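You operate a simulated robot arm through the tools that you are given. There is no shell and no other tool. Be economical: measure what you need, move in short steps, check, and stop when the job is done.

You are at the controls of a simulated two-armed robot. One attempt, no reset.

Task
Test the 30 A fuse; scrap it if blown, else stand it on the teal mat.
Fine: stand it in the fuse tester, hold the tester with one hand while the other switches it on, and switch it off after. Leave the other fuses. Set down upright: what you pick out.

It is judged by the outcome, as a careful person would: the job done as asked, and still so three seconds after it is handed in. It fails if anything else is knocked over, pushed out of place, dropped, spilled or broken.

Robot
Two 7-joint arms with two-finger parallel grippers on one trunk, on a base that drives. Base frame: it is fixed to the floor where the robot stands at the start and does not move with it; the origin is under the middle of the robot, x ahead of it, y to its left, z up. Lengths are in m, angles in degrees, forces in N, time in s.
The left shoulder is at the start at [0.07, 0.177, 1.12], the right one opposite. With the tool pointing down near the work surface each hand reaches from about 0.28 to 0.72 m from the robot's upright axis, wherever it stands, measured 20 degrees to its own side. Places, roughly: chassis rig [0.6, -1.4, 0.7]; slot of the fuse tester [0.4, 0, 0.8]; tester switch [0.4, 0, 0.8]. Payload 3.43 kg a hand.
The TCP of each hand is the grasp point between the finger pads, 0.03 m short of the fingertips. In the tool frame z runs along the fingers and y along their closing line. Largest opening 0.094 m; finger width 0.028, thickness 0.01; the body of the gripper, 0.05 by 0.096 m, starts 0.055 m behind the TCP.
Orientation is that of the tool frame in the base frame, as a unit quaternion [x, y, z, w]. With the fingers straight down and closing along the base's y, the tool's x points along the base's -x, its y along +y and its z along -z.

Tools
- The arms move only by the tool play_rows. It takes "left_motion", "right_motion" or both (then of equal length, played together; a hand with none holds still); each is a list of rows, each a list of 7 numbers: the shift along the tool's x, y, z in m, then the turn, a rotation vector about the tool's x, y, z in rad, then the gripper command, from -1 (fully open) to 1 (shut), values between in proportion. In form: [[x, y, z, wx, wy, wz, grip], ...]. A call has 1 to 10 rows; each row shifts and turns the commanded pose from where the row before left it, along the tool's axes as they then stand. A row lasts 0.2 s, in which the tool goes at most 0.05 m and 8.6 degrees; a call with a longer step from one row to the next is refused whole, and so is a gripper value outside its range. A pose out of reach is approached as far as the arm can. The call stops where the force on the tool passes 90 N (or 10 N more than at its start, if that is more) or the arm is blocked; 0.2 s more then pass. The fingers move at their own pace (about 0.153 m/s each) and stop on an object; they squeeze with about 36 N. The grip force told is the motor's: it shows also when the fingers shut on nothing. Time passes only in rows, and 0.2 s behind the last, so rows that do not move let the fingers close. It gives the time, the measured TCP pose, the force on the tool (base axes), the opening and the grip force at its end, in the units of the frame above (readings bear some noise), with the torque about the TCP (base axes, N m) and any sound that the robot's microphone picked up.
- Cameras (640 x 400 px; columns grow to the right, rows downward): "scene" is now at [0.1284, -0.0229, 1.421]; the picture's right is [-0.31, -0.95, 0.00], its down [-0.67, 0.22, -0.71] and it looks along [0.67, -0.22, -0.71] (base axes); focal length 256 px, centre (320, 200). "left" rides on the left gripper at [0.076, -0.014, -0.102] in its tool frame; the picture's right is [0.18, 0.98, 0.00], its down [-0.75, 0.14, -0.64] and it looks along [-0.63, 0.12, 0.77] (tool axes); focal length 243 px, centre (320, 200). "right" rides on the right gripper at [0.076, 0.014, -0.103] in its tool frame; the picture's right is [-0.18, 0.98, 0.00], its down [-0.75, -0.14, -0.64] and it looks along [-0.63, -0.12, 0.77] (tool axes); focal length 243 px, centre (320, 200). There is no depth. A picture from a camera that has moved, and an enlarged one, comes with that camera's place and axes in the base frame and with its lens.
- capture(camera): a new picture of that camera. It takes no simulated time.
- move_column(by): slides the trunk up (or, below 0, down) by that many m; the arms and the scene camera ride with it, the base frame stays. It gives what a move gives, with no picture.
- base_move(legs): drives the robot by 1 to 6 legs, each [ahead, turn to the left] in m and degrees, along the robot's own axes; the way and the turn of a leg run together, so that a leg with both is an arc; at most 1.5 m and 180 degrees a leg. The arms and the cameras ride along, it lands a little off, and it stops where it bumps. It gives what a move gives.
- head_to(pan, tilt): turns the head with the scene camera to pan (to the left, within 86 degrees either way) and tilt (down, from -29 to 69), counted from straight ahead of the robot. It gives what a move gives.
- zoom(camera, box): a new picture of the part [left, top, right, bottom] of that camera's present view, enlarged. It takes no simulated time.
- finish_job(): hands the job in; it is judged then, once.

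Go step by step. Nothing tells you exact positions but the pictures and the camera data: compare them with the known pose of the tool, close in by small moves and look again before you grip or let go. The budget is 120 turns and 108 pictures, counting those below and the enlarged ones. Unless the task says otherwise, let go and move clear before handing in, and close with one line.

The tools are called as name(argument=value, ...) on one line, values as JSON. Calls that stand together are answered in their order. play_rows: Moves the arms, as the interface text tells. Its arguments: {"type":"object","properties":{"left_motion":{"type":"array"},"right_motion":{"type":"array"}},"required":[]} The other tools are called the same way: move_column (by) slides the trunk up or down; base_move (legs) drives the base; head_to (pan, tilt) turns the head that bears the scene camera; capture (camera) takes a picture; zoom (camera, box) takes an enlarged picture of a part of a camera's view; finish_job () hands the job in.

At the start:

```text
time: 0.0
left_eef_pos: [0.5075, 0.1371, 1.1962]
left_tcp_rot: [0.0, 1.0, 0.0, 0.0]
left_force: [0.5, 0.2, -0.1]
left_moment: [-0.03, 0.03, -0.01]
left_width: 0.0942
left_finger_force: 0.0
right_eef_pos: [0.4425, -0.1942, 1.1643]
right_tcp_rot: [0.0, 1.0, 0.0, 0.0]
right_force: [0.0, -0.2, 0.0]
right_moment: [0.01, 0.01, -0.03]
right_width: 0.0935
right_finger_force: 0.1
trunk travel left (down, up): [-0.7, 0.14]
robot x, y, heading: [0.0019, 0.0011, 0.3]
head pan, tilt: [-18.1, 45.0]
```

scene: 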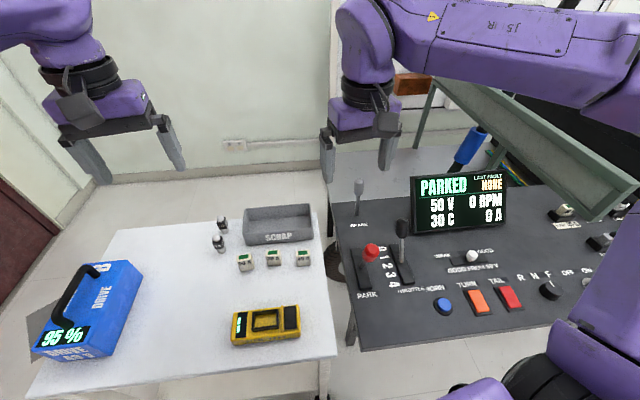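
right: 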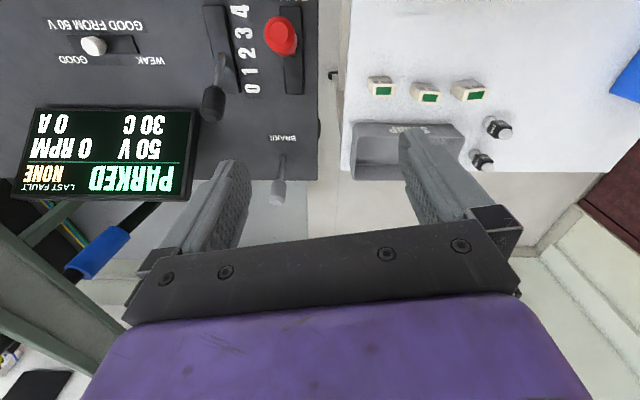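
left: 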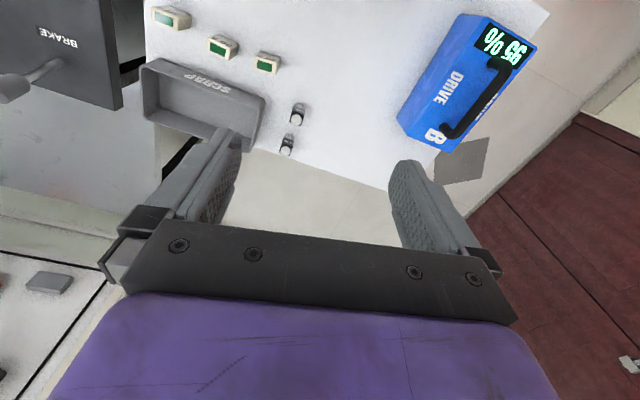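

I see a white table with a yellow tester, three small green-and-white blocks, two small dark cylinders and a scrap bin, with a console to the right. I'll enlarge the views to read the labels.

zoom(camera="scene", box=[180, 190, 340, 290])

zoom(camera="scene", box=[200, 280, 340, 367])

zoom(camera="right", box=[340, 50, 540, 175])

```text
4.00 times, centred on (260, 240) of scene
camera zoom: at [0.1284, -0.0229, 1.421], right [-0.31, -0.95, 0.0], down [-0.67, 0.22, -0.71], along [0.67, -0.22, -0.71], focal length 1025 px, centre (560, 40)
```

zoom: 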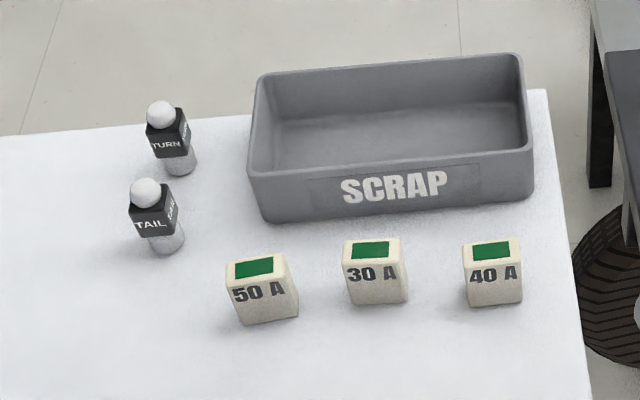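

```text
4.57 times, centred on (270, 324) of scene
camera zoom: at [0.1284, -0.0229, 1.421], right [-0.31, -0.95, 0.0], down [-0.67, 0.22, -0.71], along [0.67, -0.22, -0.71], focal length 1172 px, centre (549, -365)
```

zoom: 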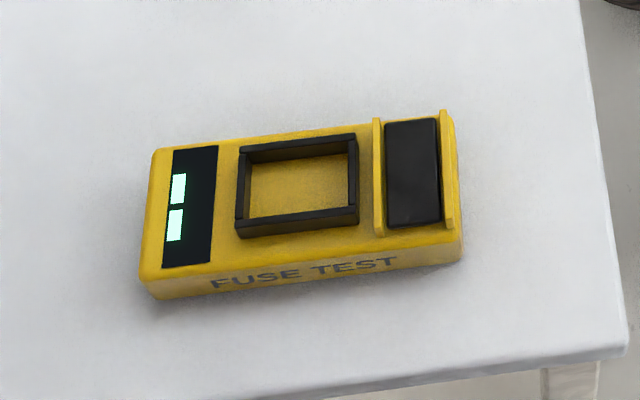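

```text
3.20 times, centred on (440, 112) of right
camera zoom: at [0.3648, -0.1803, 1.2679], right [0.18, 0.98, 0.0], down [0.75, -0.14, 0.64], along [0.63, -0.12, -0.77], focal length 776 px, centre (-64, 480)
```

zoom: 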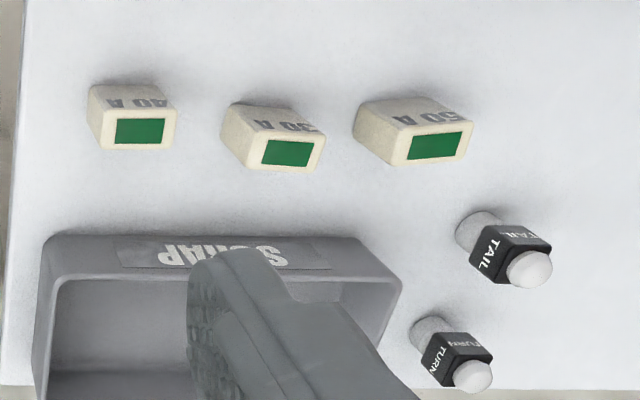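

The 30 A fuse is the middle one, at about (0.53, -0.02, 0.82). The teal mat isn't in view yet, so I'll turn the head to find it.

head_to(pan=35, tilt=45)

capture(camera="scene")

head_to(pan=-75, tilt=35)

capture(camera="scene")

head_to(pan=0, tilt=62)

capture(camera="scene")

```text
time: 1.2
left_eef_pos: [0.5082, 0.1365, 1.1967]
left_tcp_rot: [-0.001, 1.0, 0.001, -0.001]
left_force: [0.4, -0.4, -1.4]
left_moment: [-0.02, 0.0, 0.01]
left_width: 0.0941
left_finger_force: 0.2
right_eef_pos: [0.441, -0.1939, 1.166]
right_tcp_rot: [0.0, 1.0, 0.0, 0.0]
right_force: [0.8, 0.2, -0.8]
right_moment: [-0.03, 0.01, 0.0]
right_width: 0.0939
right_finger_force: 0.1
trunk travel left (down, up): [-0.7, 0.14]
robot x, y, heading: [-0.0008, 0.0023, -0.1]
head pan, tilt: [35.0, 45.0]
```

```text
101 pictures are left
camera scene: at [0.1178, 0.049, 1.421], right [0.57, -0.82, 0.0], down [-0.58, -0.41, -0.71], along [0.58, 0.41, -0.71], focal length 256 px, centre (320, 200)
```

scene: 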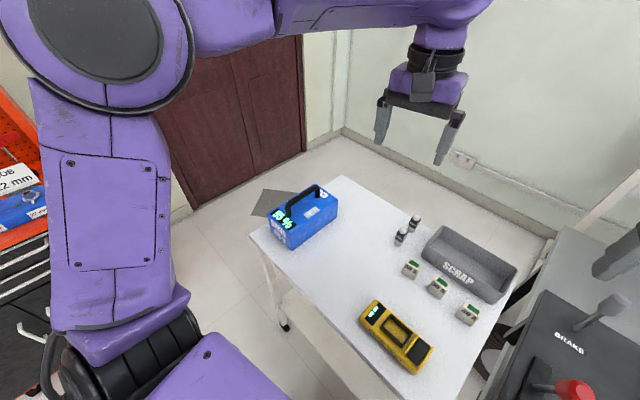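

```text
time: 3.1
left_eef_pos: [0.5077, 0.1369, 1.1971]
left_tcp_rot: [0.0, 1.0, 0.0, 0.0]
left_force: [0.2, 0.9, -0.6]
left_moment: [0.03, 0.01, 0.0]
left_width: 0.094
left_finger_force: 0.1
right_eef_pos: [0.4421, -0.1938, 1.1655]
right_tcp_rot: [0.001, 1.0, 0.001, 0.0]
right_force: [-0.9, -0.5, -0.2]
right_moment: [-0.02, 0.0, 0.0]
right_width: 0.0939
right_finger_force: 0.1
trunk travel left (down, up): [-0.7, 0.14]
robot x, y, heading: [-0.0017, -0.0016, 0.2]
head pan, tilt: [-75.0, 35.0]
```

```text
100 pictures are left
camera scene: at [0.074, -0.0826, 1.4358], right [-0.97, -0.26, 0.0], down [-0.15, 0.55, -0.82], along [0.21, -0.79, -0.57], focal length 256 px, centre (320, 200)
```

scene: 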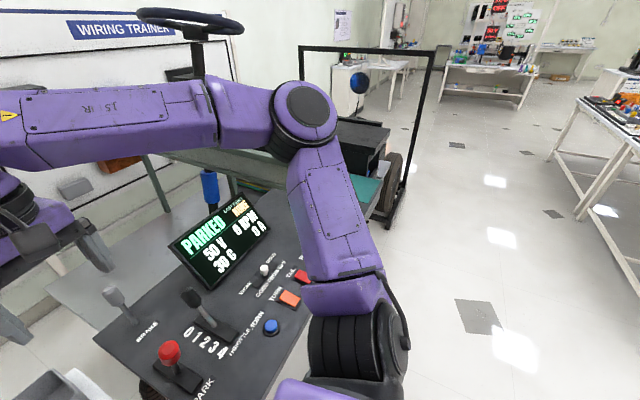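

```text
time: 4.6
left_eef_pos: [0.5081, 0.1371, 1.1961]
left_tcp_rot: [0.001, 1.0, -0.001, 0.0]
left_force: [0.0, 0.8, -0.8]
left_moment: [-0.03, 0.02, -0.02]
left_width: 0.0938
left_finger_force: 0.0
right_eef_pos: [0.4426, -0.1933, 1.1642]
right_tcp_rot: [0.001, 1.0, 0.001, 0.0]
right_force: [0.8, 0.3, 0.3]
right_moment: [0.0, 0.01, 0.02]
right_width: 0.094
right_finger_force: 0.0
trunk travel left (down, up): [-0.7, 0.14]
robot x, y, heading: [-0.0028, 0.0039, -0.0]
head pan, tilt: [0.0, 62.0]
```

```text
99 pictures are left
camera scene: at [0.1154, 0.0023, 1.3992], right [0.0, -1.0, 0.0], down [-0.88, 0.0, -0.47], along [0.47, 0.0, -0.88], focal length 256 px, centre (320, 200)
```

scene: 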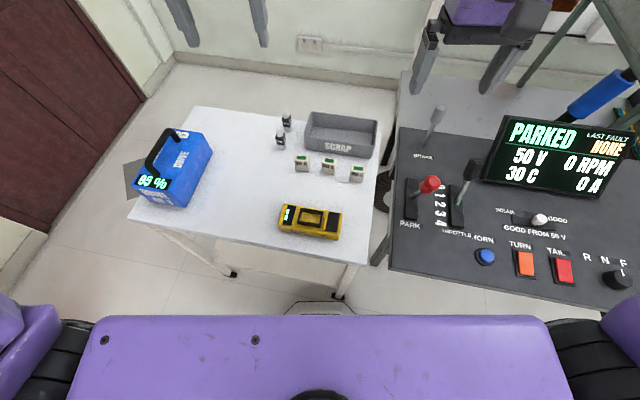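

The teal mat seems to lie near the chassis rig, at about y = -1.4. Next I'll take measurements on the table.

zoom(camera="scene", box=[260, 100, 390, 181])

zoom(camera="scene", box=[265, 180, 361, 240])

```text
4.92 times, centred on (325, 140) of scene
camera zoom: at [0.1154, 0.0023, 1.3992], right [0.0, -1.0, 0.0], down [-0.88, 0.0, -0.47], along [0.47, 0.0, -0.88], focal length 1262 px, centre (295, 493)
```

zoom: 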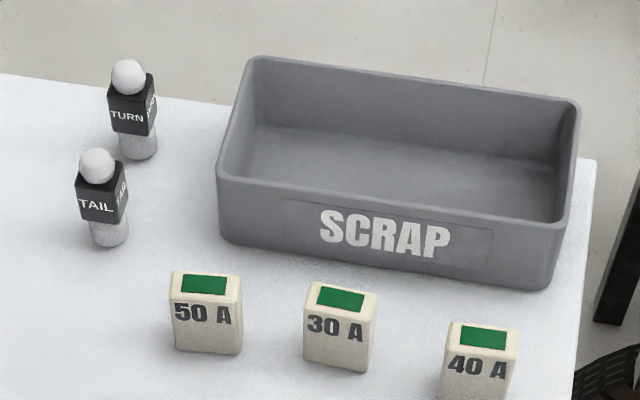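

```text
6.67 times, centred on (313, 210) of scene
camera zoom: at [0.1154, 0.0023, 1.3992], right [0.0, -1.0, 0.0], down [-0.88, 0.0, -0.47], along [0.47, 0.0, -0.88], focal length 1709 px, centre (367, 133)
```

zoom: 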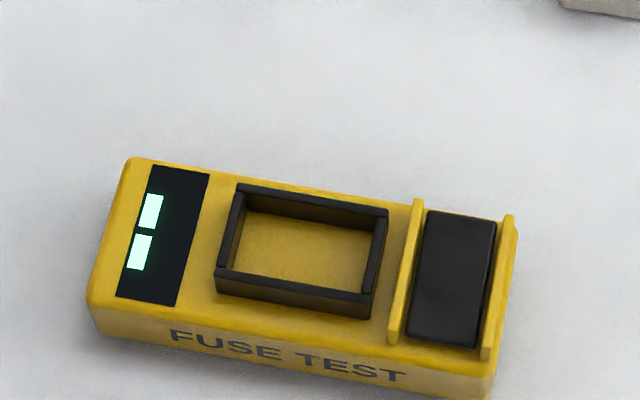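

I take the fuse to be about 0.037 × 0.02 × 0.05 m, turned roughly 14° clockwise. I'll swing the left hand outward and bring the right hand above the 30 A fuse for a closer look.

play_rows(left_motion=[[0, 0.02, 0, 0, 0, 0, -1], [0, 0.02, 0, 0, 0, 0, -1], [0, 0.02, 0, 0, 0, 0, -1], [0, 0.02, 0, 0, 0, 0, -1], [0, 0.02, 0, 0, 0, 0, -1], [0, 0.02, 0, 0, 0, 0, -1], [0, 0, 0, 0, 0, 0, -1], [0, 0, 0, 0, 0, 0, -1], [0, 0, 0, 0, 0, 0, -1], [0, 0, 0, 0, 0, 0, -1]], right_motion=[[-0.0105, 0.0215, -0.002, 0, 0, 0, -1], [-0.0105, 0.0215, 0.029, 0, 0, 0, -1], [-0.0105, 0.0215, 0.029, 0, 0, 0, -1], [-0.0105, 0.0215, 0.029, 0, 0, 0, -1], [-0.0105, 0.0215, 0.029, 0, 0, 0, -1], [-0.0105, 0.0215, 0.029, 0, 0, 0, -1], [-0.0105, 0.0215, 0.029, 0, 0, 0, -1], [-0.0105, 0.0215, 0.0, 0, 0, 0, -1], [0, 0, 0, 0, 0, 0.126, 0.1], [0, 0, 0, 0, 0, 0.126, 0.1]])

capture(camera="right")

capture(camera="scene")

```text
time: 6.8
left_eef_pos: [0.5076, 0.2562, 1.1942]
left_tcp_rot: [0.0, 1.0, 0.001, 0.0]
left_force: [0.3, -0.7, -0.5]
left_moment: [0.0, 0.0, -0.01]
left_width: 0.0941
left_finger_force: 0.0
right_eef_pos: [0.5259, -0.0226, 0.9934]
right_tcp_rot: [0.126, 0.992, 0.0, 0.0]
right_force: [-0.6, 0.4, 0.7]
right_moment: [0.02, 0.03, -0.01]
right_width: 0.0426
right_finger_force: 0.1
trunk travel left (down, up): [-0.7, 0.14]
robot x, y, heading: [-0.0009, 0.0028, 0.1]
head pan, tilt: [0.0, 62.0]
```

```text
96 pictures are left
camera right: at [0.4565, 0.0099, 1.0966], right [0.43, 0.91, 0.0], down [0.69, -0.33, 0.64], along [0.58, -0.27, -0.77], focal length 243 px, centre (320, 200)
```

right: 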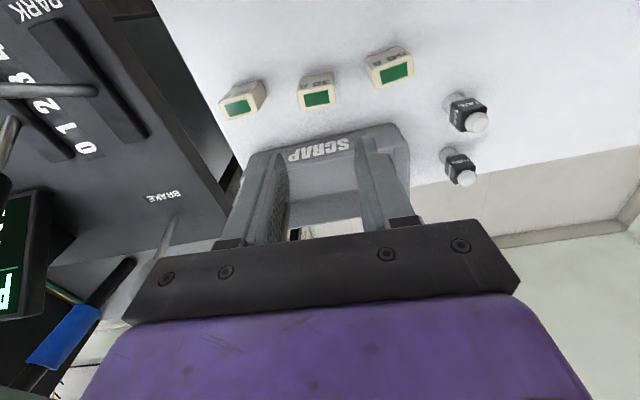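

```text
95 pictures are left
camera scene: at [0.1157, 0.0024, 1.3992], right [0.0, -1.0, 0.0], down [-0.88, 0.0, -0.47], along [0.47, 0.0, -0.88], focal length 256 px, centre (320, 200)
```

scene: 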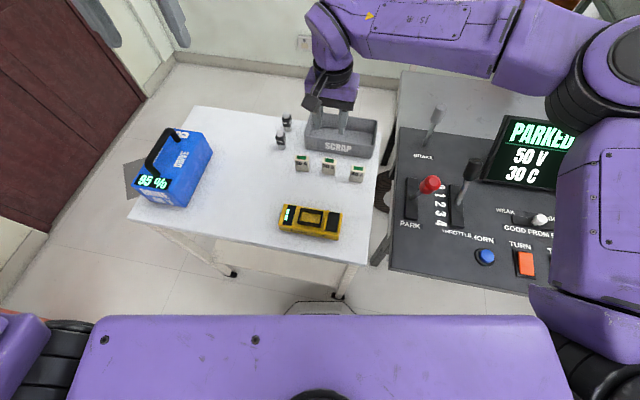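

The hand is above the row of fuses. I'll zoom in to refine the fuse's position and yaw.

zoom(camera="right", box=[210, 35, 420, 166])

zoom(camera="scene", box=[285, 140, 373, 195])

```text
3.05 times, centred on (315, 100) of right
camera zoom: at [0.4565, 0.0099, 1.0966], right [0.43, 0.91, 0.0], down [0.69, -0.33, 0.64], along [0.58, -0.27, -0.77], focal length 739 px, centre (335, 503)
```

zoom: 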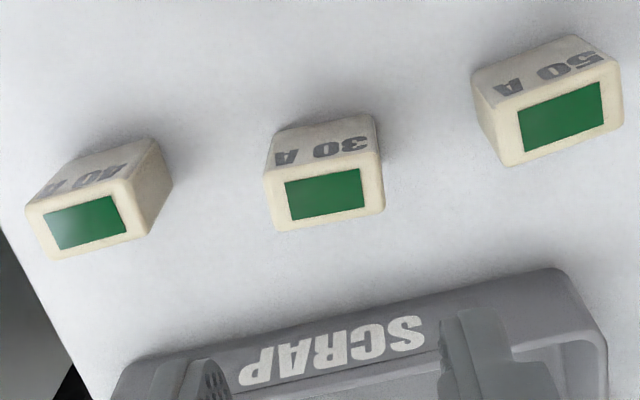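

```text
7.27 times, centred on (329, 168) of scene
camera zoom: at [0.1157, 0.0024, 1.3992], right [0.0, -1.0, 0.0], down [-0.88, 0.0, -0.47], along [0.47, 0.0, -0.88], focal length 1864 px, centre (254, 436)
```

zoom: 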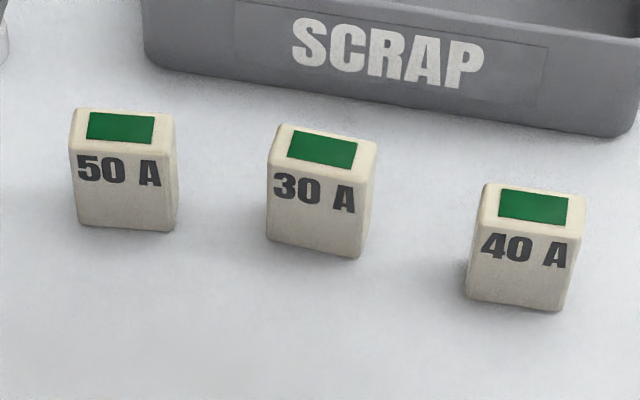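

The fuse top is at about (0.5235, -0.024, 0.853) with a yaw near -15°, which matches the hand. I'll descend with the fingers part open and check.

play_rows(right_motion=[[0.002, -0.002, 0.0, 0, 0, 0, -0.3], [0, 0, 0.03, 0, 0, 0, -0.3], [0, 0, 0.03, 0, 0, 0, -0.3], [0, 0, 0.02, 0, 0, 0, -0.3], [0, 0, 0.01, 0, 0, 0, -0.3]])

capture(camera="right")

zoom(camera="scene", box=[265, 120, 393, 200])

```text
time: 8.0
left_eef_pos: [0.5071, 0.2556, 1.1955]
left_tcp_rot: [0.0, 1.0, 0.0, 0.001]
left_force: [0.2, 0.5, -0.5]
left_moment: [0.03, 0.0, -0.05]
left_width: 0.0943
left_finger_force: 0.1
right_eef_pos: [0.5248, -0.0232, 0.9036]
right_tcp_rot: [0.126, 0.992, 0.001, -0.001]
right_force: [-0.4, 0.1, 0.3]
right_moment: [0.0, 0.02, -0.01]
right_width: 0.0609
right_finger_force: 0.1
trunk travel left (down, up): [-0.7, 0.14]
robot x, y, heading: [-0.0005, -0.0015, -0.2]
head pan, tilt: [0.0, 62.0]
```

```text
92 pictures are left
camera right: at [0.4537, 0.009, 1.0049], right [0.42, 0.91, 0.0], down [0.7, -0.33, 0.64], along [0.58, -0.27, -0.77], focal length 243 px, centre (320, 200)
```

right: 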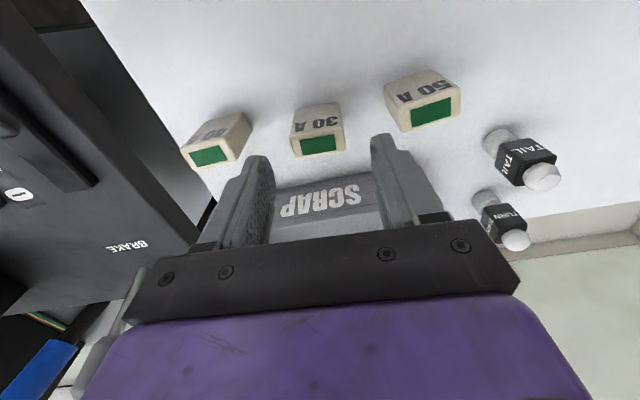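

```text
5.00 times, centred on (329, 160) of scene
camera zoom: at [0.1158, 0.0026, 1.3992], right [0.0, -1.0, 0.0], down [-0.88, 0.0, -0.47], along [0.47, 0.0, -0.88], focal length 1282 px, centre (275, 400)
```

zoom: 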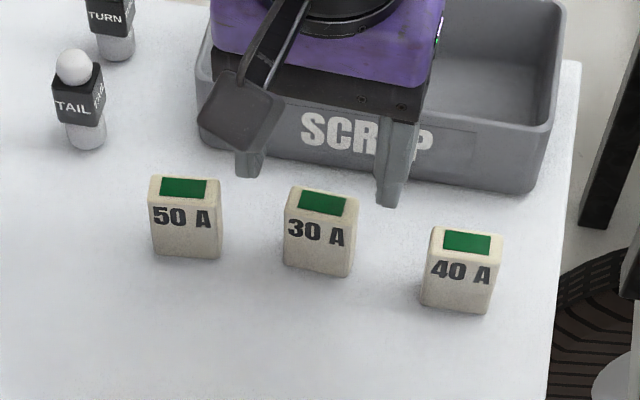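

The hand is lined up over the 30 A fuse: predicted pixel (320, 143), seen at about (318, 145). I'll go down and grip.

play_rows(right_motion=[[0, 0, 0.02, 0, 0, 0, -0.3], [0, 0, 0.02, 0, 0, 0, -0.3], [0, 0, 0.008, 0, 0, 0, -0.3], [0, 0, 0, 0, 0, 0, -0.3]])

capture(camera="right")

zoom(camera="scene", box=[265, 120, 393, 200])

```text
time: 9.0
left_eef_pos: [0.5069, 0.257, 1.1956]
left_tcp_rot: [0.0, 1.0, -0.001, 0.001]
left_force: [0.7, -0.7, 0.1]
left_moment: [0.0, 0.01, 0.02]
left_width: 0.094
left_finger_force: 0.1
right_eef_pos: [0.5209, -0.0221, 0.8562]
right_tcp_rot: [0.125, 0.992, 0.0, 0.001]
right_force: [-0.4, 0.4, -1.2]
right_moment: [0.0, 0.01, 0.02]
right_width: 0.0612
right_finger_force: 0.0
trunk travel left (down, up): [-0.7, 0.14]
robot x, y, heading: [0.0012, -0.0026, -0.0]
head pan, tilt: [0.0, 62.0]
```

```text
90 pictures are left
camera right: at [0.4509, 0.0099, 0.9584], right [0.42, 0.91, 0.0], down [0.69, -0.32, 0.64], along [0.58, -0.27, -0.77], focal length 243 px, centre (320, 200)
```

right: 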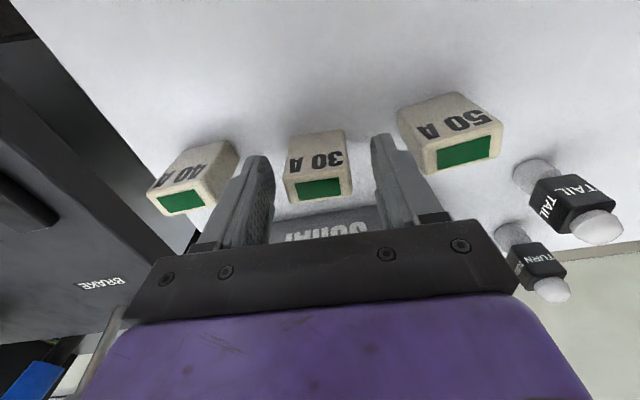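

```text
5.00 times, centred on (329, 160) of scene
camera zoom: at [0.1155, 0.0026, 1.3992], right [0.0, -1.0, 0.0], down [-0.88, 0.0, -0.47], along [0.47, 0.0, -0.88], focal length 1282 px, centre (275, 400)
```

zoom: 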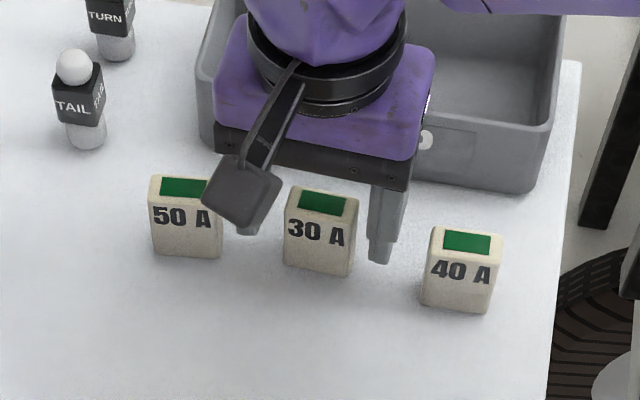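

The fuse sits centred between the fingers. I'll close on it and lift a little.

play_rows(right_motion=[[0, 0, 0, 0, 0, 0, 0.5], [0, 0, 0, 0, 0, 0, 1], [0, 0, 0, 0, 0, 0, 1], [0, 0, -0.02, 0, 0, 0, 1], [0, 0, -0.03, 0, 0, 0, 1]])

capture(camera="right")

zoom(camera="scene", box=[265, 120, 393, 200])

```text
time: 10.2
left_eef_pos: [0.5056, 0.2564, 1.1956]
left_tcp_rot: [0.0, 1.0, 0.0, 0.002]
left_force: [0.5, 0.9, 0.7]
left_moment: [0.01, 0.01, 0.04]
left_width: 0.0939
left_finger_force: 0.0
right_eef_pos: [0.5205, -0.0248, 0.908]
right_tcp_rot: [0.125, 0.992, 0.0, 0.001]
right_force: [-0.3, -0.8, -0.3]
right_moment: [0.01, -0.02, -0.03]
right_width: 0.0369
right_finger_force: 35.4
trunk travel left (down, up): [-0.7, 0.14]
robot x, y, heading: [-0.0029, -0.0035, -0.0]
head pan, tilt: [0.0, 62.0]
```

```text
88 pictures are left
camera right: at [0.4499, 0.0079, 1.0092], right [0.42, 0.91, 0.0], down [0.7, -0.32, 0.64], along [0.58, -0.27, -0.77], focal length 243 px, centre (320, 200)
```

right: 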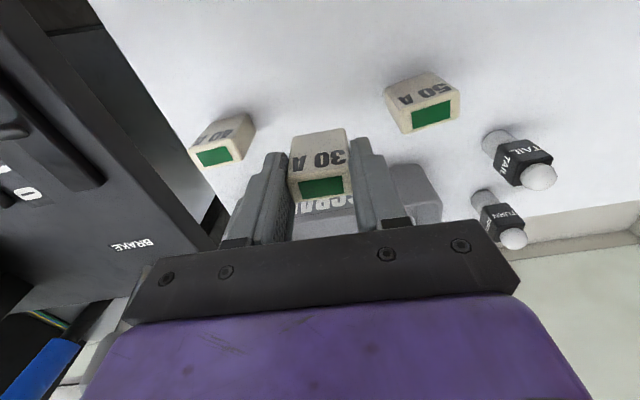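

```text
5.00 times, centred on (329, 160) of scene
camera zoom: at [0.1144, 0.0027, 1.3992], right [0.0, -1.0, 0.0], down [-0.88, 0.0, -0.47], along [0.47, 0.0, -0.88], focal length 1282 px, centre (275, 400)
```

zoom: 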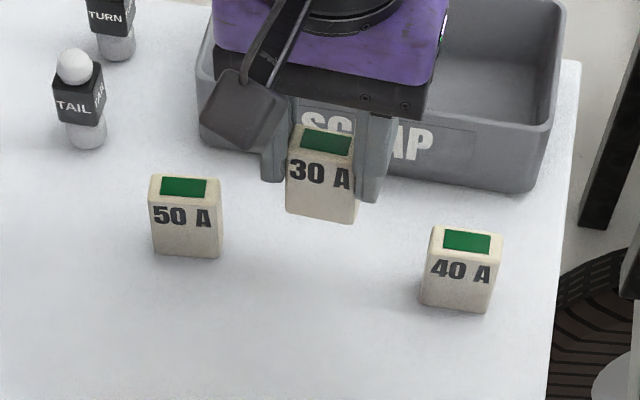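

The 30 A fuse is held upright at 0.0369 m width. I'll carry it over the tester slot, at about (0.375, 0.026) with a yaw near -10.5°, staying high.

play_rows(right_motion=[[0, 0, -0.03, 0, 0, -0.07, 1], [0.0305, 0.0048, -0.02, 0, 0, 0, 1], [0.0305, 0.0048, 0, 0, 0, 0, 1], [0.0305, 0.0048, 0, 0, 0, 0, 1], [0.0305, 0.0048, 0, 0, 0, 0, 1], [0.0305, 0.0048, 0, 0, 0, 0, 1], [0, 0, 0, 0, 0, 0, 1]])

capture(camera="right")

capture(camera="scene")

```text
time: 11.8
left_eef_pos: [0.5081, 0.2561, 1.1951]
left_tcp_rot: [0.0, 1.0, 0.0, 0.0]
left_force: [-1.0, 0.0, 0.1]
left_moment: [-0.01, 0.02, 0.01]
left_width: 0.0937
left_finger_force: 0.1
right_eef_pos: [0.3778, 0.0271, 0.9556]
right_tcp_rot: [0.091, 0.996, 0.001, 0.001]
right_force: [0.2, -0.8, -0.1]
right_moment: [0.02, -0.03, -0.01]
right_width: 0.0374
right_finger_force: 35.9
trunk travel left (down, up): [-0.7, 0.14]
robot x, y, heading: [0.0036, 0.0011, 0.1]
head pan, tilt: [0.0, 62.0]
```

```text
86 pictures are left
camera right: at [0.3043, 0.0549, 1.0585], right [0.36, 0.93, 0.0], down [0.72, -0.28, 0.64], along [0.6, -0.23, -0.77], focal length 243 px, centre (320, 200)
```

right: 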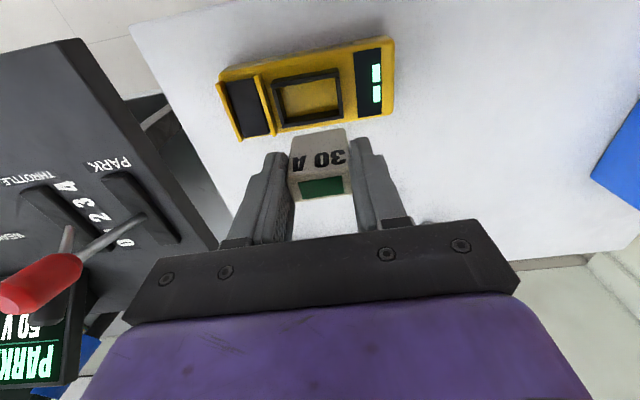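

```text
85 pictures are left
camera scene: at [0.1158, 0.0023, 1.3992], right [0.0, -1.0, 0.0], down [-0.88, 0.0, -0.47], along [0.47, 0.0, -0.88], focal length 256 px, centre (320, 200)
```

scene: 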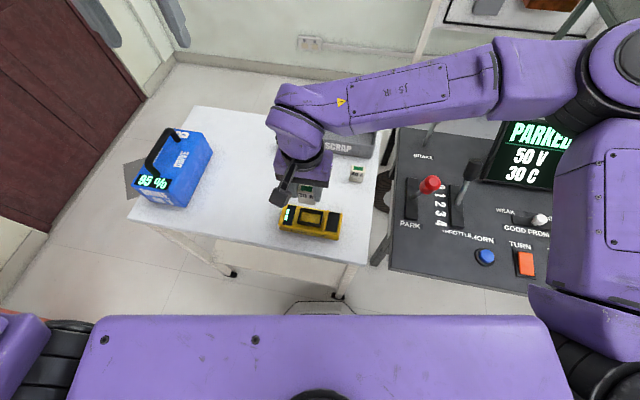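

zoom(camera="right", box=[210, 30, 410, 155])

zoom(camera="scene", box=[265, 170, 361, 245])

```text
3.20 times, centred on (310, 92) of right
camera zoom: at [0.3043, 0.0549, 1.0585], right [0.36, 0.93, 0.0], down [0.72, -0.28, 0.64], along [0.6, -0.23, -0.77], focal length 776 px, centre (352, 544)
```

zoom: 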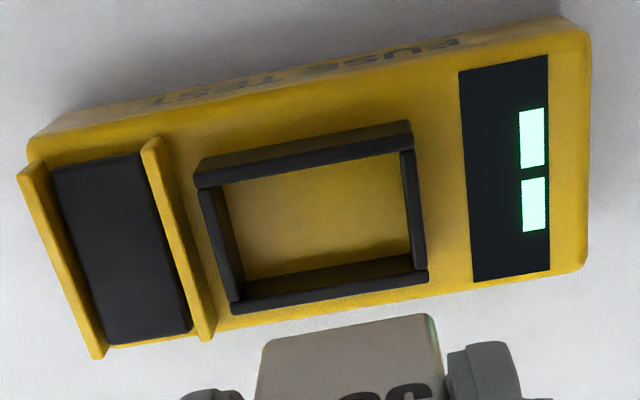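

```text
5.33 times, centred on (313, 208) of scene
camera zoom: at [0.1158, 0.0023, 1.3992], right [0.0, -1.0, 0.0], down [-0.88, 0.0, -0.47], along [0.47, 0.0, -0.88], focal length 1367 px, centre (357, 160)
```

zoom: 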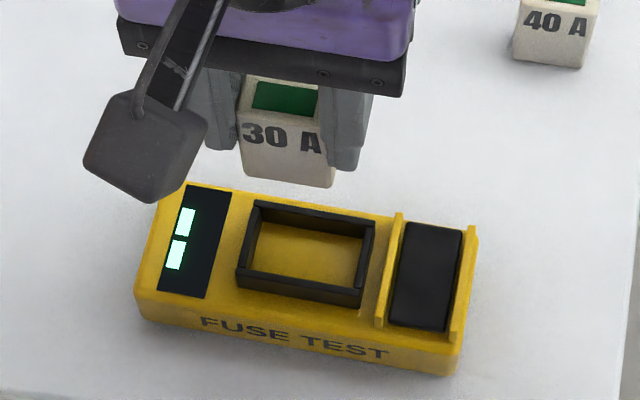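

The slot frame centre comes out at about (0.365, 0.0225), with its top near z = 0.85. I'll shift over it and descend so the fuse bottom is about 2 cm above the frame, then compare.

play_rows(right_motion=[[0.0118, -0.0068, 0, 0, 0, 0, 1], [0, 0, 0.0178, 0, 0, 0, 1], [0, 0, 0.0178, 0, 0, 0, 1], [0, 0, 0, 0, 0, 0, 1]])

zoom(camera="right", box=[190, 50, 450, 212])

zoom(camera="scene", box=[265, 170, 361, 245])

```text
time: 12.8
left_eef_pos: [0.5058, 0.2568, 1.1955]
left_tcp_rot: [0.0, 1.0, 0.0, 0.0]
left_force: [-0.3, 0.2, 0.0]
left_moment: [-0.01, 0.01, 0.01]
left_width: 0.0941
left_finger_force: 0.0
right_eef_pos: [0.3649, 0.0215, 0.9202]
right_tcp_rot: [0.09, 0.996, 0.0, 0.0]
right_force: [-0.2, -0.2, -0.2]
right_moment: [-0.01, 0.02, -0.01]
right_width: 0.0371
right_finger_force: 36.1
trunk travel left (down, up): [-0.7, 0.14]
robot x, y, heading: [0.0002, -0.0012, 0.2]
head pan, tilt: [0.0, 62.0]
```

```text
2.46 times, centred on (320, 131) of right
camera zoom: at [0.2921, 0.0493, 1.0217], right [0.36, 0.93, 0.0], down [0.72, -0.28, 0.64], along [0.6, -0.23, -0.77], focal length 597 px, centre (320, 370)
```

zoom: 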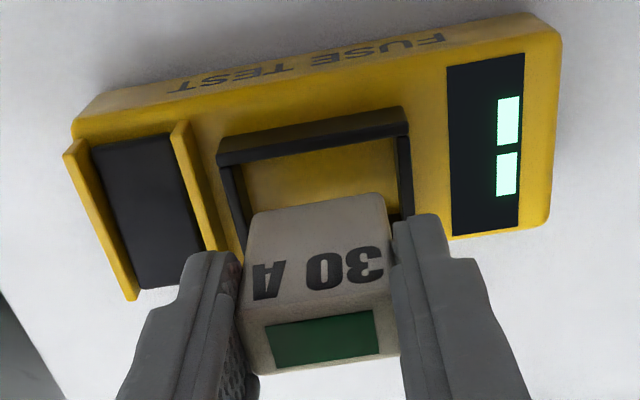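

```text
5.33 times, centred on (313, 208) of scene
camera zoom: at [0.115, 0.0025, 1.3992], right [0.0, -1.0, 0.0], down [-0.88, 0.0, -0.47], along [0.47, 0.0, -0.88], focal length 1367 px, centre (357, 160)
```

zoom: 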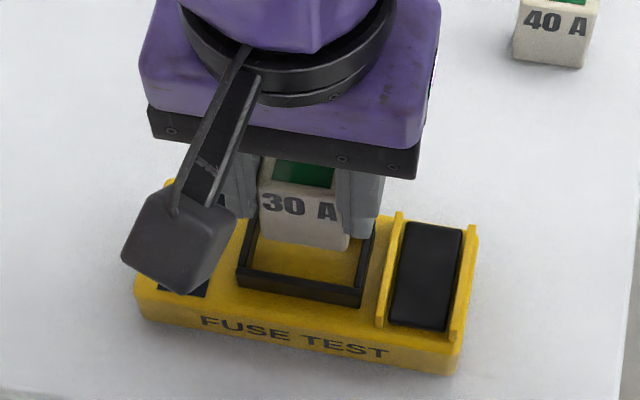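

Yaw and columns match well. I'll enlarge further to judge the fore-aft clearance.

zoom(camera="scene", box=[295, 192, 327, 217])

zoom(camera="right", box=[270, 80, 370, 150])

```text
16.00 times, centred on (311, 204) of scene
camera zoom: at [0.115, 0.0025, 1.3992], right [0.0, -1.0, 0.0], down [-0.88, 0.0, -0.47], along [0.47, 0.0, -0.88], focal length 4102 px, centre (464, 128)
```

zoom: 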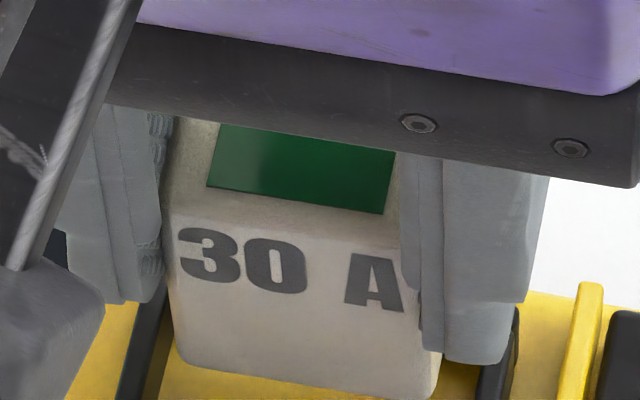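

```text
5.71 times, centred on (320, 115) of right
camera zoom: at [0.2921, 0.0493, 1.0217], right [0.36, 0.93, 0.0], down [0.72, -0.28, 0.64], along [0.6, -0.23, -0.77], focal length 1386 px, centre (320, 686)
```

zoom: 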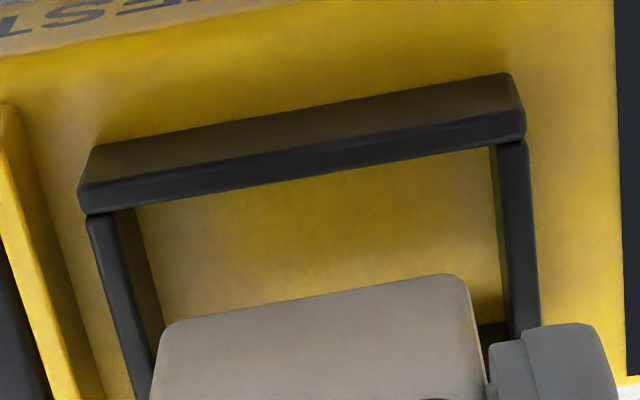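

The fuse looks about 5 mm too far from the robot relative to the slot. I'll nudge it back, lower it 1 cm and look again.

play_rows(right_motion=[[0.0045, 0, 0, 0, 0, 0, 1], [0, 0, 0.01, 0, 0, 0, 1], [0, 0, 0, 0, 0, 0, 1]])

zoom(camera="scene", box=[287, 192, 335, 222])

zoom(camera="right", box=[260, 70, 380, 150])

```text
time: 13.6
left_eef_pos: [0.507, 0.2553, 1.196]
left_tcp_rot: [0.0, 1.0, 0.0, 0.0]
left_force: [1.0, 0.5, 0.2]
left_moment: [-0.03, -0.03, 0.02]
left_width: 0.094
left_finger_force: 0.0
right_eef_pos: [0.3583, 0.0238, 0.9097]
right_tcp_rot: [0.09, 0.996, 0.001, 0.0]
right_force: [-0.2, -0.6, -0.8]
right_moment: [0.0, -0.03, 0.0]
right_width: 0.0368
right_finger_force: 35.3
trunk travel left (down, up): [-0.7, 0.14]
robot x, y, heading: [-0.0005, -0.0046, 0.1]
head pan, tilt: [0.0, 62.0]
```

```text
13.33 times, centred on (311, 207) of scene
camera zoom: at [0.1155, 0.0026, 1.3992], right [0.0, -1.0, 0.0], down [-0.88, 0.0, -0.47], along [0.47, 0.0, -0.88], focal length 3418 px, centre (440, 107)
```

zoom: 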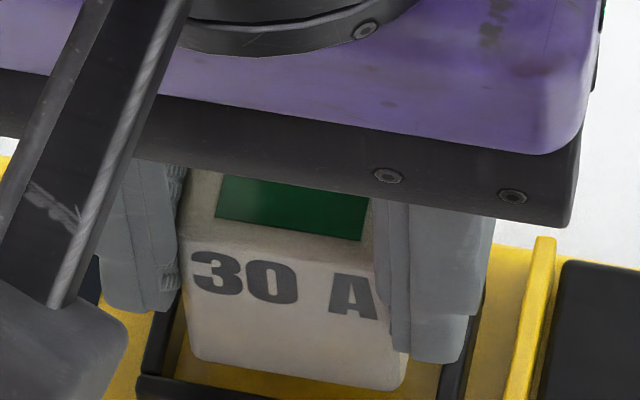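

```text
5.00 times, centred on (320, 110) of right
camera zoom: at [0.2861, 0.0514, 1.0117], right [0.36, 0.93, 0.0], down [0.72, -0.28, 0.64], along [0.6, -0.23, -0.77], focal length 1213 px, centre (320, 650)
```

zoom: 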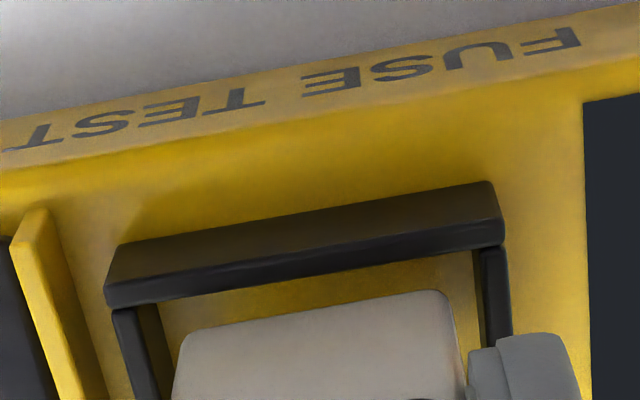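

Near-side clearance is now about 2 mm out of a total of roughly 7. I'll nudge 1.3 mm forward and lower into the slot in small steps.

play_rows(right_motion=[[-0.0013, -0.0005, 0, 0, 0, 0, 1], [0, 0, 0.006, 0, 0, 0, 1], [0, 0, 0.006, 0, 0, 0, 1], [0, 0, 0, 0, 0, 0, 1]])

zoom(camera="scene", box=[279, 190, 343, 230])

zoom(camera="right", box=[250, 70, 390, 163])

```text
time: 14.6
left_eef_pos: [0.5063, 0.2567, 1.1957]
left_tcp_rot: [0.0, 1.0, 0.0, 0.0]
left_force: [-0.2, 0.1, -1.1]
left_moment: [-0.02, 0.01, -0.02]
left_width: 0.0941
left_finger_force: 0.1
right_eef_pos: [0.3623, 0.0229, 0.8964]
right_tcp_rot: [0.091, 0.996, 0.0, 0.0]
right_force: [0.0, -1.4, -1.0]
right_moment: [-0.03, 0.01, -0.04]
right_width: 0.0371
right_finger_force: 36.6
trunk travel left (down, up): [-0.7, 0.14]
robot x, y, heading: [0.0003, 0.0015, 0.1]
head pan, tilt: [0.0, 62.0]
```

```text
10.00 times, centred on (311, 210) of scene
camera zoom: at [0.1154, 0.0026, 1.3992], right [0.0, -1.0, 0.0], down [-0.88, 0.0, -0.47], along [0.47, 0.0, -0.88], focal length 2564 px, centre (410, 100)
```

zoom: 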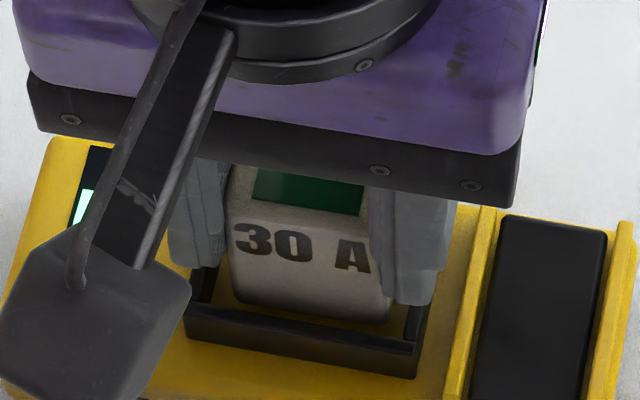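

```text
4.30 times, centred on (320, 116) of right
camera zoom: at [0.2885, 0.0499, 0.9992], right [0.36, 0.93, 0.0], down [0.72, -0.28, 0.64], along [0.6, -0.23, -0.77], focal length 1044 px, centre (320, 559)
```

zoom: 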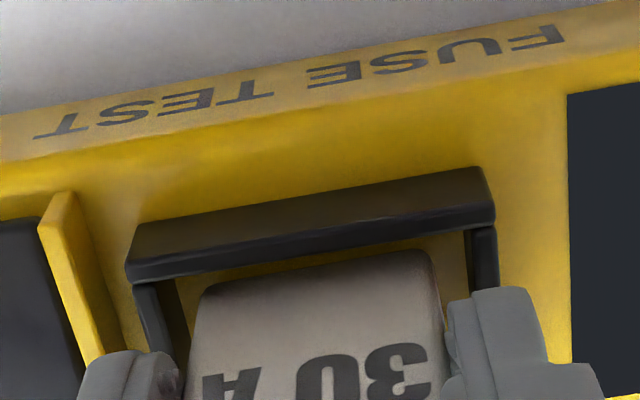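

The fuse bottom is at about the frame's level with clearance all round, and there is no contact force. I'll lower it in 3–4 mm steps.

play_rows(right_motion=[[0, 0, 0.004, 0, 0, 0, 1], [0, 0, 0, 0, 0, 0, 1]])

zoom(camera="scene", box=[279, 190, 343, 230])

zoom(camera="right", box=[250, 70, 390, 163])

```text
time: 15.2
left_eef_pos: [0.5068, 0.2562, 1.1958]
left_tcp_rot: [-0.001, 1.0, 0.0, -0.001]
left_force: [-0.3, 0.6, 0.4]
left_moment: [-0.01, -0.01, 0.01]
left_width: 0.0939
left_finger_force: 0.1
right_eef_pos: [0.3602, 0.0231, 0.8927]
right_tcp_rot: [0.091, 0.996, 0.0, 0.001]
right_force: [0.2, 0.4, -0.6]
right_moment: [0.02, 0.03, -0.01]
right_width: 0.0369
right_finger_force: 36.1
trunk travel left (down, up): [-0.7, 0.14]
robot x, y, heading: [0.0003, 0.0008, 0.2]
head pan, tilt: [0.0, 62.0]
```

```text
10.00 times, centred on (311, 210) of scene
camera zoom: at [0.1154, 0.0026, 1.3992], right [0.0, -1.0, 0.0], down [-0.88, 0.0, -0.47], along [0.47, 0.0, -0.88], focal length 2564 px, centre (410, 100)
```

zoom: 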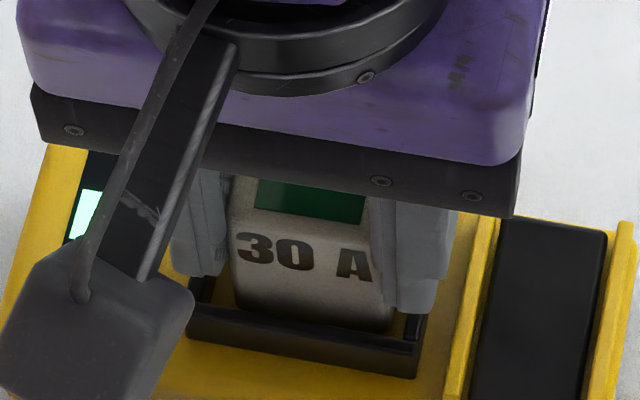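

```text
4.30 times, centred on (320, 116) of right
camera zoom: at [0.2879, 0.0497, 0.9957], right [0.36, 0.93, 0.0], down [0.72, -0.28, 0.64], along [0.6, -0.23, -0.77], focal length 1044 px, centre (320, 559)
```

zoom: 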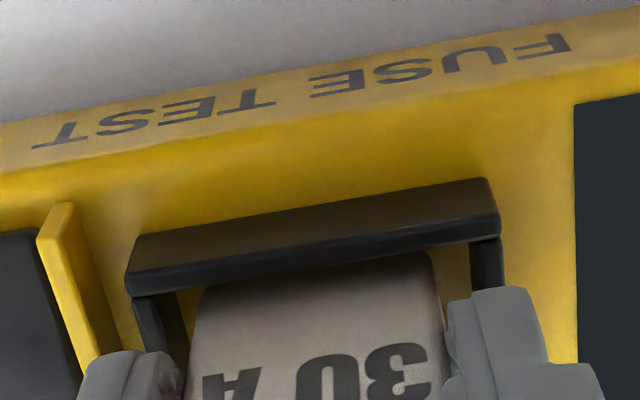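

It's centred and going in. I'll keep lowering until I feel the floor.

play_rows(right_motion=[[0, 0, 0.003, 0, 0, 0, 1], [0, 0, 0, 0, 0, 0, 1]])

play_rows(right_motion=[[0, 0, 0.002, 0, 0, 0, 1], [0, 0, 0, 0, 0, 0, 1]])

zoom(camera="right", box=[250, 70, 390, 163])

zoom(camera="scene", box=[279, 190, 343, 230])

```text
time: 15.8
left_eef_pos: [0.5049, 0.2554, 1.1964]
left_tcp_rot: [0.0, 1.0, 0.001, 0.002]
left_force: [0.6, 0.4, 0.1]
left_moment: [-0.02, -0.03, 0.0]
left_width: 0.0941
left_finger_force: 0.1
right_eef_pos: [0.3614, 0.0232, 0.8919]
right_tcp_rot: [0.091, 0.996, 0.001, 0.001]
right_force: [0.9, -1.3, 11.2]
right_moment: [-0.16, -0.07, 0.02]
right_width: 0.0367
right_finger_force: 36.3
trunk travel left (down, up): [-0.7, 0.14]
robot x, y, heading: [-0.0018, 0.0006, -0.2]
head pan, tilt: [0.0, 62.0]
```

```text
time: 16.4
left_eef_pos: [0.5047, 0.2557, 1.1972]
left_tcp_rot: [0.0, 1.0, -0.001, 0.001]
left_force: [0.8, -0.3, -0.7]
left_moment: [0.01, 0.0, -0.01]
left_width: 0.094
left_finger_force: 0.1
right_eef_pos: [0.3609, 0.0237, 0.8906]
right_tcp_rot: [0.092, 0.996, 0.002, 0.003]
right_force: [6.9, -4.6, 39.8]
right_moment: [-0.42, -0.49, -0.02]
right_width: 0.0371
right_finger_force: 35.9
trunk travel left (down, up): [-0.7, 0.14]
robot x, y, heading: [-0.0039, -0.0022, 0.0]
head pan, tilt: [0.0, 62.0]
```

```text
4.30 times, centred on (320, 116) of right
camera zoom: at [0.2873, 0.0502, 0.9937], right [0.36, 0.93, 0.01], down [0.71, -0.28, 0.64], along [0.6, -0.23, -0.76], focal length 1044 px, centre (320, 559)
```

zoom: 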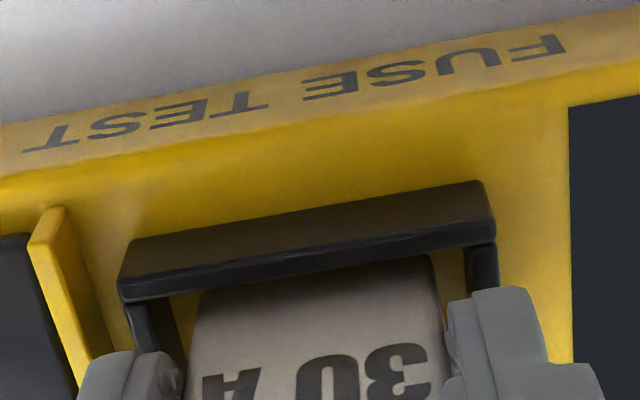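

```text
10.00 times, centred on (311, 210) of scene
camera zoom: at [0.1129, 0.0015, 1.3999], right [0.0, -1.0, 0.0], down [-0.88, 0.0, -0.47], along [0.47, 0.0, -0.88], focal length 2564 px, centre (410, 100)
```

zoom: 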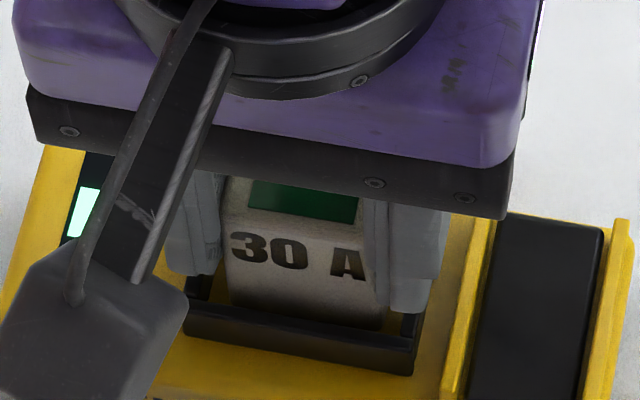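

I felt the slot floor at TCP z ≈ 0.891, which is about where I expected it. I'll relieve the pressure, then open a little and check the fuse stands.

play_rows(right_motion=[[0, 0, -0.0035, 0, 0, 0, 1], [0, 0, 0, 0, 0, 0, 1]])

play_rows(right_motion=[[0, 0, 0, 0, 0, 0, 0.0], [0, 0, 0, 0, 0, 0, 0.0], [0, 0, 0, 0, 0, 0, 0.0]])

zoom(camera="right", box=[220, 70, 420, 195])

zoom(camera="scene", box=[279, 190, 343, 230])

```text
time: 17.0
left_eef_pos: [0.5064, 0.2568, 1.1949]
left_tcp_rot: [0.0, 1.0, 0.0, 0.001]
left_force: [0.2, 0.4, 0.2]
left_moment: [0.0, 0.02, -0.01]
left_width: 0.0939
left_finger_force: 0.1
right_eef_pos: [0.3592, 0.0227, 0.8919]
right_tcp_rot: [0.091, 0.996, 0.0, -0.001]
right_force: [4.7, 0.3, 13.7]
right_moment: [0.03, -0.4, -0.02]
right_width: 0.0369
right_finger_force: 36.1
trunk travel left (down, up): [-0.7, 0.14]
robot x, y, heading: [0.0022, 0.0002, -0.0]
head pan, tilt: [0.0, 62.0]
```

```text
time: 17.8
left_eef_pos: [0.5064, 0.2563, 1.1961]
left_tcp_rot: [0.0, 1.0, 0.0, 0.0]
left_force: [-0.7, -0.4, -0.6]
left_moment: [0.01, 0.01, -0.03]
left_width: 0.0938
left_finger_force: 0.0
right_eef_pos: [0.3614, 0.024, 0.8923]
right_tcp_rot: [0.091, 0.996, 0.0, -0.001]
right_force: [0.3, -0.3, -0.4]
right_moment: [0.01, -0.03, 0.02]
right_width: 0.047
right_finger_force: 0.1
trunk travel left (down, up): [-0.7, 0.14]
robot x, y, heading: [0.0016, 0.0004, 0.1]
head pan, tilt: [0.0, 62.0]
```

```text
3.20 times, centred on (320, 132) of right
camera zoom: at [0.288, 0.0508, 0.9948], right [0.36, 0.93, 0.0], down [0.72, -0.28, 0.64], along [0.6, -0.23, -0.77], focal length 776 px, centre (320, 416)
```

zoom: 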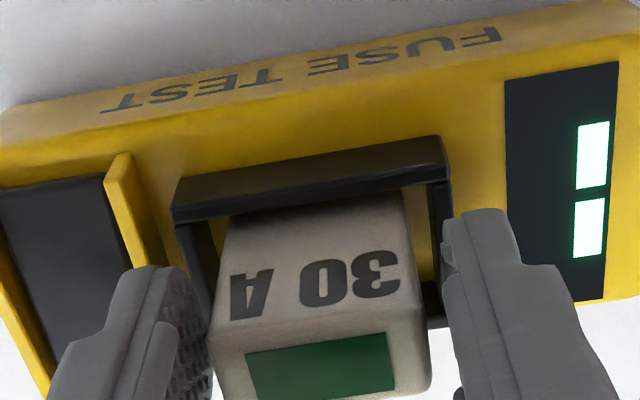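

```text
10.00 times, centred on (311, 210) of scene
camera zoom: at [0.1155, 0.0026, 1.3991], right [0.0, -1.0, 0.0], down [-0.88, 0.0, -0.47], along [0.47, 0.0, -0.88], focal length 2564 px, centre (410, 100)
```

zoom: 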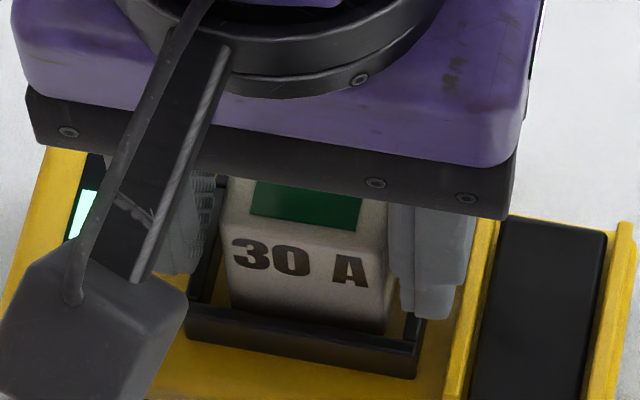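

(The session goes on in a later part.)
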